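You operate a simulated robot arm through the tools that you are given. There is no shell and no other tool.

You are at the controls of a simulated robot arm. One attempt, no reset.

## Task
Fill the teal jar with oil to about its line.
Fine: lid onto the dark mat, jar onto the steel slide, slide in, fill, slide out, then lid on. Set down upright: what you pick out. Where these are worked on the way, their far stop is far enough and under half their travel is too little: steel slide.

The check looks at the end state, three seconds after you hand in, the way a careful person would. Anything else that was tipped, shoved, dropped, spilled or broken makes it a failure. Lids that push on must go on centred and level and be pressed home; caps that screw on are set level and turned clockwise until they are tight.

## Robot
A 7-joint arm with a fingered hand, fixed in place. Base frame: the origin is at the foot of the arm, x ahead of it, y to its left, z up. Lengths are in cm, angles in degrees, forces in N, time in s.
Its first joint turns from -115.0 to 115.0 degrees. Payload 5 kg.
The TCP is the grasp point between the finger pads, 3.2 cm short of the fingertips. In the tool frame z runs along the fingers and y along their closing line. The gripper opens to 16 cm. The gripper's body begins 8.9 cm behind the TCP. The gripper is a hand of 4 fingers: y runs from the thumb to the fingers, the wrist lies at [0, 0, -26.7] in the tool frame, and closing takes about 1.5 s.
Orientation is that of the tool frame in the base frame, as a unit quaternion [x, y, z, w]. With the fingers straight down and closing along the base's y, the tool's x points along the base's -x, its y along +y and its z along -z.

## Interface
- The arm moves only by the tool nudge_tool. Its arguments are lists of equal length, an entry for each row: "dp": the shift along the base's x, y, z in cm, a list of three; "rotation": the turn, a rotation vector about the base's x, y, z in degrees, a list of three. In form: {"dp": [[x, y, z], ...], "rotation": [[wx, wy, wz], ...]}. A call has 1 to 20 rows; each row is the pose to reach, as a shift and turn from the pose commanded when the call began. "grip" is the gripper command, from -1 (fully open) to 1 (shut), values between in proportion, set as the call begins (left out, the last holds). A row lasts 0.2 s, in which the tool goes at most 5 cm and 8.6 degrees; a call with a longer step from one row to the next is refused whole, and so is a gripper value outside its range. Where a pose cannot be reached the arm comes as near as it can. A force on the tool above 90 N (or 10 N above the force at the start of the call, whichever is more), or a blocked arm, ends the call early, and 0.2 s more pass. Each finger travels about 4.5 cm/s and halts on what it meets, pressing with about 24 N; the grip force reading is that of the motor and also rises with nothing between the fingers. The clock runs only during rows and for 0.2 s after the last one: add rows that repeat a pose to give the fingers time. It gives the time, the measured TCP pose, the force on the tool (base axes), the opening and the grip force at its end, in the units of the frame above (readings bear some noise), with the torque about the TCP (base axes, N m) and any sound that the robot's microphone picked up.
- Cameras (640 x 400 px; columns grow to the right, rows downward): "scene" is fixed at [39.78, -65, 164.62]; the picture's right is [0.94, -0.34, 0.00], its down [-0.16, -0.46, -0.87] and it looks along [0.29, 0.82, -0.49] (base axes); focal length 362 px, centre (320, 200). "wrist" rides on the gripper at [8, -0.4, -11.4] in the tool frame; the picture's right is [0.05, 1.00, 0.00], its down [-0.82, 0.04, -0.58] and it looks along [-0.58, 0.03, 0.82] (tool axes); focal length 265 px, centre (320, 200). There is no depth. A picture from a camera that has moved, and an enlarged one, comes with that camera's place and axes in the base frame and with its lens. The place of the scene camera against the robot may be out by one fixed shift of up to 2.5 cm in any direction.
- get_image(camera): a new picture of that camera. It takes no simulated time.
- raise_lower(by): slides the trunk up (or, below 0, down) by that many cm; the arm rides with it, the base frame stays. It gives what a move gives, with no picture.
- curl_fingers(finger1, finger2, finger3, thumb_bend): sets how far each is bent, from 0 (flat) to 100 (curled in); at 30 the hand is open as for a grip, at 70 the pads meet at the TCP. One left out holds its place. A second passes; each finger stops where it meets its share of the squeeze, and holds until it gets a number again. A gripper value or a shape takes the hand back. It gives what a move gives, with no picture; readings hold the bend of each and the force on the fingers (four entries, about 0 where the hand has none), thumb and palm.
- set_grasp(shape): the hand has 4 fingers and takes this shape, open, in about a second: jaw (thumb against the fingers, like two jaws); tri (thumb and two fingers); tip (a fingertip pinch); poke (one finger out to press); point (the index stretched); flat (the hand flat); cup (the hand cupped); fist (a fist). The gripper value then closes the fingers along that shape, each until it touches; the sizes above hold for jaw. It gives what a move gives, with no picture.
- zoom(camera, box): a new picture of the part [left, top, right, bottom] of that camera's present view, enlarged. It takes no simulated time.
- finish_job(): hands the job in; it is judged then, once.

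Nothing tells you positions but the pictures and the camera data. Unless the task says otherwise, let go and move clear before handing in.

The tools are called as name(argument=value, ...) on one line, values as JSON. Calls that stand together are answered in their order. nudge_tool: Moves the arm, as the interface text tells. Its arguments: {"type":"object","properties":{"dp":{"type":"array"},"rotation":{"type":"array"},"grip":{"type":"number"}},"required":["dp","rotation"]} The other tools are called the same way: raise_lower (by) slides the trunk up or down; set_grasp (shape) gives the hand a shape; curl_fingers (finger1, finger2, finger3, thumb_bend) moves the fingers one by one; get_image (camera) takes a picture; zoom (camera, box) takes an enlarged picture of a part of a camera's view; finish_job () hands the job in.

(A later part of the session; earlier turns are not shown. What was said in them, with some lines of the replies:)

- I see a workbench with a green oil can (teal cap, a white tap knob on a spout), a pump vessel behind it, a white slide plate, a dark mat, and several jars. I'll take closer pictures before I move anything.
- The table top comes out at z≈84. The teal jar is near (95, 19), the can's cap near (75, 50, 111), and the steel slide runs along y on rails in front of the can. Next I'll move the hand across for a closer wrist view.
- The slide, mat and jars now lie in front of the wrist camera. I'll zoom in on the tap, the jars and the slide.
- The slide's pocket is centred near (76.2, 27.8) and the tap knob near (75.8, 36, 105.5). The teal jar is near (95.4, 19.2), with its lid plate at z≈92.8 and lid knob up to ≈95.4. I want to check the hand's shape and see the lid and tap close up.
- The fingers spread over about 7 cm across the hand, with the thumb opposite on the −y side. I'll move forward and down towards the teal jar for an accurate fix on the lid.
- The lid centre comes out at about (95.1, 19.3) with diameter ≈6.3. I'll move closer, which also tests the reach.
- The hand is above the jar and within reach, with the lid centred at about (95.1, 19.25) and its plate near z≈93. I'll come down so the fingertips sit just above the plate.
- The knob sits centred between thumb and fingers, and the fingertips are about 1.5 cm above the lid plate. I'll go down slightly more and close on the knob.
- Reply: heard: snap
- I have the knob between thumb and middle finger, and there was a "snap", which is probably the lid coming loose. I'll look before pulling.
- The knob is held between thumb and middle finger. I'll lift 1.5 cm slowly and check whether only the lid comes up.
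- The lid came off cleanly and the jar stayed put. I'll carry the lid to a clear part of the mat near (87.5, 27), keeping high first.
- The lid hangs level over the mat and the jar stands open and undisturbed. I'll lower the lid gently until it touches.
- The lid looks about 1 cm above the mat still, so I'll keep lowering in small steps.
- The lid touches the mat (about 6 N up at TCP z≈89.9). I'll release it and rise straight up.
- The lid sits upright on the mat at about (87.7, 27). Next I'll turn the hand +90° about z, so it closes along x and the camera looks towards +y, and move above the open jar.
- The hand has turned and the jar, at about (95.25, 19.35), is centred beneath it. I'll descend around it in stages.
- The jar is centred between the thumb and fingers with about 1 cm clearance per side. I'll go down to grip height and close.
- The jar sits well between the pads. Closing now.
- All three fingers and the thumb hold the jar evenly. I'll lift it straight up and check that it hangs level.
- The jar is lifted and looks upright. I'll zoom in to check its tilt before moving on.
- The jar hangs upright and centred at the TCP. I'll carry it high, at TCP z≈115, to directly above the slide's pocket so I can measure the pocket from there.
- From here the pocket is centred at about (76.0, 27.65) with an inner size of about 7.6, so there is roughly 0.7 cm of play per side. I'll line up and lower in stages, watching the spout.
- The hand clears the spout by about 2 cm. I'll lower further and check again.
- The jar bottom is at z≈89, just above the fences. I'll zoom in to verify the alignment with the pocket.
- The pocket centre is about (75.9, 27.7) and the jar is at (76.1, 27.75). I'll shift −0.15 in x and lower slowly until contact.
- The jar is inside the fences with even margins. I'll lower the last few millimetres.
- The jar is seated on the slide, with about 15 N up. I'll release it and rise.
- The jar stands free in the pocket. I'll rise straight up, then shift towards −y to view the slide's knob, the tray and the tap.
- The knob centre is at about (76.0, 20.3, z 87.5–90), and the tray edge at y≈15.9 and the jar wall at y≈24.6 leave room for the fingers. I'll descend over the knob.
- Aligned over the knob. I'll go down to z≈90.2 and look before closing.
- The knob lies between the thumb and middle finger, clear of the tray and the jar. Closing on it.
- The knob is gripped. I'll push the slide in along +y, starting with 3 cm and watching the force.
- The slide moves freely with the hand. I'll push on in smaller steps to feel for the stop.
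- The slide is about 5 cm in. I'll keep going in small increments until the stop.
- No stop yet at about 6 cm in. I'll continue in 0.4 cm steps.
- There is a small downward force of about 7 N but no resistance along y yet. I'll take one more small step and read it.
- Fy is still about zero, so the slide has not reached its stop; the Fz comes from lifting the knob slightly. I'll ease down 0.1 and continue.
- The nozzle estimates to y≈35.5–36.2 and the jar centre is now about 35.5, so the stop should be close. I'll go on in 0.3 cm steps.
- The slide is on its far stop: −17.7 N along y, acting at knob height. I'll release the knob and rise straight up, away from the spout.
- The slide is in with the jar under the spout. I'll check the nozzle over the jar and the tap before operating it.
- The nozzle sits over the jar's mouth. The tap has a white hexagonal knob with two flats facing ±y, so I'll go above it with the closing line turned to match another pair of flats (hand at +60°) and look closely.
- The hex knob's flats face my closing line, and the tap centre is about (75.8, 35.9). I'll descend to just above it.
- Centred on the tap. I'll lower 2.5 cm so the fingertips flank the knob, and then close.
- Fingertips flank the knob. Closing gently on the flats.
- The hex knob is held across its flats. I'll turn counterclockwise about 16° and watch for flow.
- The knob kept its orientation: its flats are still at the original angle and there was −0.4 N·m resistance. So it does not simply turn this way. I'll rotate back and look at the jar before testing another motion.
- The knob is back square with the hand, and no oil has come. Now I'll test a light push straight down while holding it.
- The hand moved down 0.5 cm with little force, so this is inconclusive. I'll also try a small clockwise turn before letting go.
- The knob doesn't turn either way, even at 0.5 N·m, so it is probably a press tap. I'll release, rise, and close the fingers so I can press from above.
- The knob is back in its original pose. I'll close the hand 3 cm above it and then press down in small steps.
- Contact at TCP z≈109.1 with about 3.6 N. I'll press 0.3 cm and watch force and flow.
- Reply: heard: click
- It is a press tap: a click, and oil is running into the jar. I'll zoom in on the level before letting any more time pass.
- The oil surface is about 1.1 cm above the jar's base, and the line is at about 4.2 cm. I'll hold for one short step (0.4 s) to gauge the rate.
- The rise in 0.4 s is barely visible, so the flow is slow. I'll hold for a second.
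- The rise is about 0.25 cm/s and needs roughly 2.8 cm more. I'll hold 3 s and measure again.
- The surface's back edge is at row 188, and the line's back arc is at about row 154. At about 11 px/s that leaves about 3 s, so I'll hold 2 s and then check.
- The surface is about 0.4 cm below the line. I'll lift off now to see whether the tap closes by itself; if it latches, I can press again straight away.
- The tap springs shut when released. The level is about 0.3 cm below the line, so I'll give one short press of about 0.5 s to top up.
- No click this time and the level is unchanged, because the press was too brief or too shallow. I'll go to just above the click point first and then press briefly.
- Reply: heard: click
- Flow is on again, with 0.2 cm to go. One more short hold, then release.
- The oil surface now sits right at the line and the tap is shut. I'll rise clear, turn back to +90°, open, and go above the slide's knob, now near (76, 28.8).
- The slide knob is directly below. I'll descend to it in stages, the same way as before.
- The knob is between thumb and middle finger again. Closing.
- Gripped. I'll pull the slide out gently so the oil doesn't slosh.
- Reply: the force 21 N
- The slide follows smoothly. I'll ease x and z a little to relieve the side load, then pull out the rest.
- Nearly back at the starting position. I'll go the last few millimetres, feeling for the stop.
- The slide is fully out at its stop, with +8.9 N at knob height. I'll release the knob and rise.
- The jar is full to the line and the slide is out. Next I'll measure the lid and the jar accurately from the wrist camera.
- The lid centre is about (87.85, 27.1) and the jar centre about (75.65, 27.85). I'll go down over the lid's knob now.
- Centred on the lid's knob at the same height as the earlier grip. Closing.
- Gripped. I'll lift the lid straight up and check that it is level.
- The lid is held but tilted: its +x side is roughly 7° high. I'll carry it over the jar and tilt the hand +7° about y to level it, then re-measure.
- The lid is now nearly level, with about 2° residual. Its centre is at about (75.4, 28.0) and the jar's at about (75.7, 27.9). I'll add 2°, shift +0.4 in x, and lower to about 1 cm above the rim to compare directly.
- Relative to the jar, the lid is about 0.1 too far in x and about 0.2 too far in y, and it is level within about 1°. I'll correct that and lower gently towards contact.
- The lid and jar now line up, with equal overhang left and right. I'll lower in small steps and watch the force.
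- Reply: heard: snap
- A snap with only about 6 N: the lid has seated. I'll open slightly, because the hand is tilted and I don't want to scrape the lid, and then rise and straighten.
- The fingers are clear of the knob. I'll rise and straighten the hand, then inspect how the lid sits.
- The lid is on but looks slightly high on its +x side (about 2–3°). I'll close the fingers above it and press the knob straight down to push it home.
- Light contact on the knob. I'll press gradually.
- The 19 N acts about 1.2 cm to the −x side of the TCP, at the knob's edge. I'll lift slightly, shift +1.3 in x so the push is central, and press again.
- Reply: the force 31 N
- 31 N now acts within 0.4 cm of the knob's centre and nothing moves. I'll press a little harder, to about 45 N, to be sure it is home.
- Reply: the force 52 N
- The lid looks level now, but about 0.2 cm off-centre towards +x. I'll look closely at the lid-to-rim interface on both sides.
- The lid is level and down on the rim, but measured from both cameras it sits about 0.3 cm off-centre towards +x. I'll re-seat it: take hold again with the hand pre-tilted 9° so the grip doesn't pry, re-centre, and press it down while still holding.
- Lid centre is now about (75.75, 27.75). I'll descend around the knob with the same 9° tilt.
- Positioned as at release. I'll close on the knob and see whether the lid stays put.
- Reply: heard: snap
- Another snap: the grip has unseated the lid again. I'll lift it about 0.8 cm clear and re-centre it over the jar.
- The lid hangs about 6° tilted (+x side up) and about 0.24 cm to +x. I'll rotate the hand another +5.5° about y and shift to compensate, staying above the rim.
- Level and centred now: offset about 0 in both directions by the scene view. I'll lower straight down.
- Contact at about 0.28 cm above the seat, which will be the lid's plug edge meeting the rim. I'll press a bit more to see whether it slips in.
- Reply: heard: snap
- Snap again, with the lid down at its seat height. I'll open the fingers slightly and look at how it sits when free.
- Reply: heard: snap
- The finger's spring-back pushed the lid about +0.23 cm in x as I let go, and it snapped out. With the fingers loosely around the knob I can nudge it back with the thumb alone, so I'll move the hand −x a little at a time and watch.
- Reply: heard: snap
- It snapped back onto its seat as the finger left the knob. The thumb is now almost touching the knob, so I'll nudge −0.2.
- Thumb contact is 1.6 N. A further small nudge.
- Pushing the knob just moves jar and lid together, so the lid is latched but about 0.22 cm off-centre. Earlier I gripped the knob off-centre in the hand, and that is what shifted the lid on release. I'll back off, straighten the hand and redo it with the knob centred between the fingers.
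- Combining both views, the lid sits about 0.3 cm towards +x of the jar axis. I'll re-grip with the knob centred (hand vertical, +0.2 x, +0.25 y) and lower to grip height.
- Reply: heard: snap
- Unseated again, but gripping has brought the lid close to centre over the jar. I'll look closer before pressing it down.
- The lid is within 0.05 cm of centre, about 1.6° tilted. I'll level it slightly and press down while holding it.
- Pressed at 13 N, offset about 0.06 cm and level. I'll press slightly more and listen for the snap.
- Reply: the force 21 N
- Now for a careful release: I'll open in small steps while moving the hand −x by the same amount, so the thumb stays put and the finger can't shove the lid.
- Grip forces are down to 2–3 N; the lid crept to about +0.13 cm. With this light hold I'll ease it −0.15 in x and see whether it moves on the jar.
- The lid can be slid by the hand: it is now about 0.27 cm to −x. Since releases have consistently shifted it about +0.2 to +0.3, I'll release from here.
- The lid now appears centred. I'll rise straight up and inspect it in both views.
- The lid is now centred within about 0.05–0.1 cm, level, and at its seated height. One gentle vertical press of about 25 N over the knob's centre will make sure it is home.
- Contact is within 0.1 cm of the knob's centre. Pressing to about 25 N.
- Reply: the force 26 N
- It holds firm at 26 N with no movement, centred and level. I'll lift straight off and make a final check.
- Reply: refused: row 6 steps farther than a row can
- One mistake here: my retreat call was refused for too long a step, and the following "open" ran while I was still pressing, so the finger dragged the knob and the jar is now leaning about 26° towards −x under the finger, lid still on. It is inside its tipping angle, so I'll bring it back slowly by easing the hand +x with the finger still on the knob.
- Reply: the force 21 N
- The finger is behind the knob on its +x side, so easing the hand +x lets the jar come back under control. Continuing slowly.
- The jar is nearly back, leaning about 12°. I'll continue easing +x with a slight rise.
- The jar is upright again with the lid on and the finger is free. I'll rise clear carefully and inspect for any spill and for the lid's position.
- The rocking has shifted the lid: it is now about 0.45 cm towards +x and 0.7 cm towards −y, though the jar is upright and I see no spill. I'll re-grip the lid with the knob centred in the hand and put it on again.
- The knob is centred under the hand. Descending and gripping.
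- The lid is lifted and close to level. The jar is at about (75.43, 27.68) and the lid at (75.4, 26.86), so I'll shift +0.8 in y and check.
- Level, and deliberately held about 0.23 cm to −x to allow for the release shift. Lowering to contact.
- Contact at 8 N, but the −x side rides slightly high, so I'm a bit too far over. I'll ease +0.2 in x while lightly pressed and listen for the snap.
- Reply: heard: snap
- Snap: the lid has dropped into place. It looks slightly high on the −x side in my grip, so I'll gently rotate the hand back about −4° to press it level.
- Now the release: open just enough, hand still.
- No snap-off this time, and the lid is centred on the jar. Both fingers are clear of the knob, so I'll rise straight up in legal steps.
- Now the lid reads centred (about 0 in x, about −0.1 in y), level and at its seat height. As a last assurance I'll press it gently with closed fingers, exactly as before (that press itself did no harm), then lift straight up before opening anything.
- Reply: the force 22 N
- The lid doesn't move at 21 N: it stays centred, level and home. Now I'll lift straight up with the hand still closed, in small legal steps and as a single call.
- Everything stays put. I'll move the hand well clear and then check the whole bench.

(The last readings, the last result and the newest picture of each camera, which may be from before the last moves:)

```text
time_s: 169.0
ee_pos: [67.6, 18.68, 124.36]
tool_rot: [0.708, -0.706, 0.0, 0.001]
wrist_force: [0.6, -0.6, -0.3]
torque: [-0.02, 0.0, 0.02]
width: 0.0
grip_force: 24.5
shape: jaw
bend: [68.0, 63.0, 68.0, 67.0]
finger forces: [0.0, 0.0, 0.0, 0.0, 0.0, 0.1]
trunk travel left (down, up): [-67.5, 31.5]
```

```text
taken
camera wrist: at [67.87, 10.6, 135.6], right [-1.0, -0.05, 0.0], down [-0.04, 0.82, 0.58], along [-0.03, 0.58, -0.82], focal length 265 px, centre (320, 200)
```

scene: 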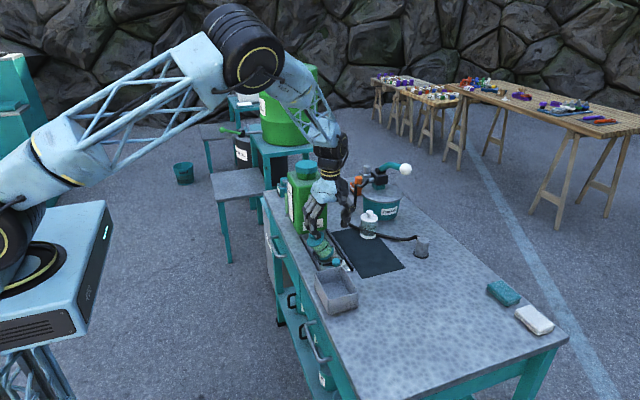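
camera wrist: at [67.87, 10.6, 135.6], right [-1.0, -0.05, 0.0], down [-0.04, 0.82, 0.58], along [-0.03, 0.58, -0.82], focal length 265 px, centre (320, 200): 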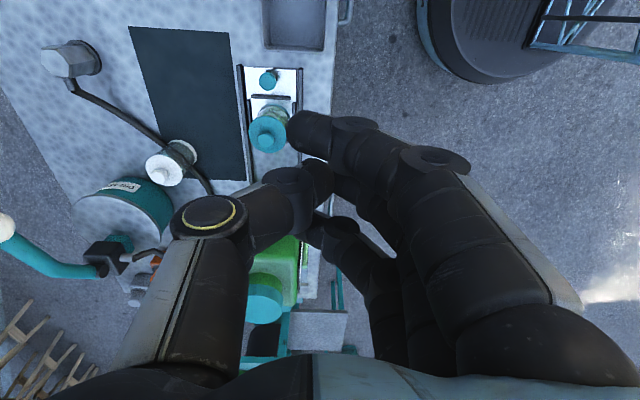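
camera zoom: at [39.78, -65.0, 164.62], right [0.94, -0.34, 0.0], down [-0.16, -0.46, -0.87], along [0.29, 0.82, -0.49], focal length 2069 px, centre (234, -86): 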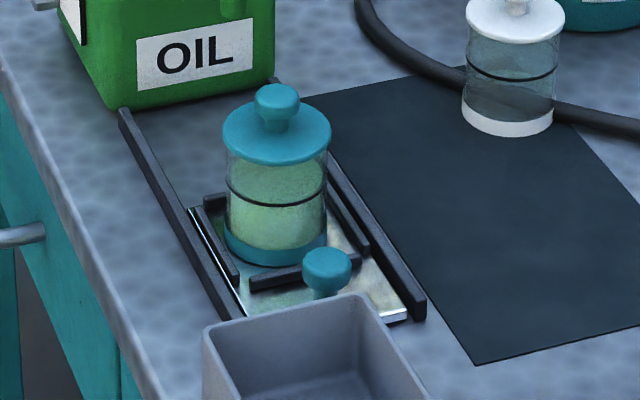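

The bench looks tidy, with no spills and nothing knocked. One last close look at the oil level and lid before handing in.

zoom(camera="scene", box=[316, 232, 340, 262])

zoom(camera="wrist", box=[230, 50, 320, 170])

```text
13.33 times, centred on (328, 247) of scene
camera zoom: at [39.78, -65.0, 164.62], right [0.94, -0.34, 0.0], down [-0.16, -0.46, -0.87], along [0.29, 0.82, -0.49], focal length 4827 px, centre (213, -427)
```

zoom: 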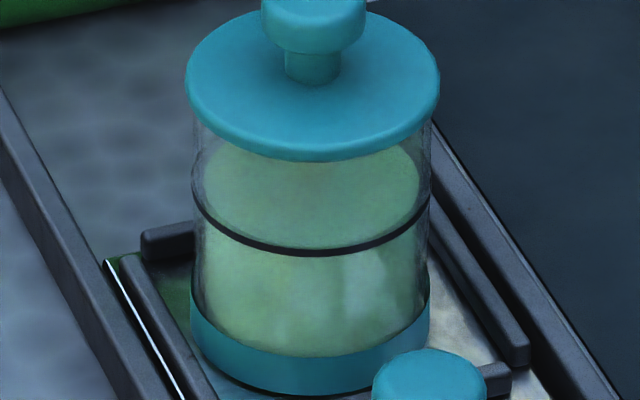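

```text
3.33 times, centred on (275, 110) of wrist
camera zoom: at [67.87, 10.6, 135.6], right [-1.0, -0.05, 0.0], down [-0.04, 0.82, 0.58], along [-0.03, 0.58, -0.82], focal length 885 px, centre (470, 500)
```

zoom: 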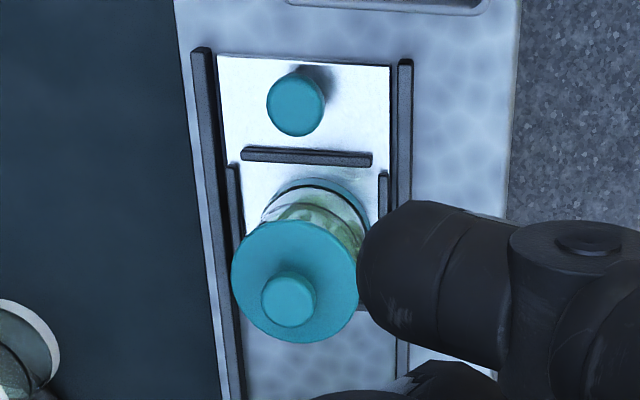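

The teal jar stands upright in the slide's pocket. The oil is at its line, the lid is centred, level and pressed home, the slide is out, and the hand is clear. Handing in.

finish_job()

```text
The job is handed in.
```

The job is handed in. The teal jar is filled to about its line and stands upright on the steel slide. The slide is pulled out to its stop, the lid is on, and the hand is clear of the bench.

- **Fill:** the tap opens when pressed and springs shut. The last close look before the lid went on put the oil within about 0.1 cm of the line. I saw no oil on the plate or the bench.
- **Lid:** it took several tries to seat. It finally snapped on and did not shift under a 21 N press. In the pictures it looks level and within about 0.15 cm of centre.
- **One mishap:** while I was pressing the lid, a lift command was refused. The next command opened the fingers, and one of them dragged the jar over to about 26° with the lid on. I eased it back upright, found the lid had slid out of place, and put it on again. Nothing else on the bench was touched or moved.
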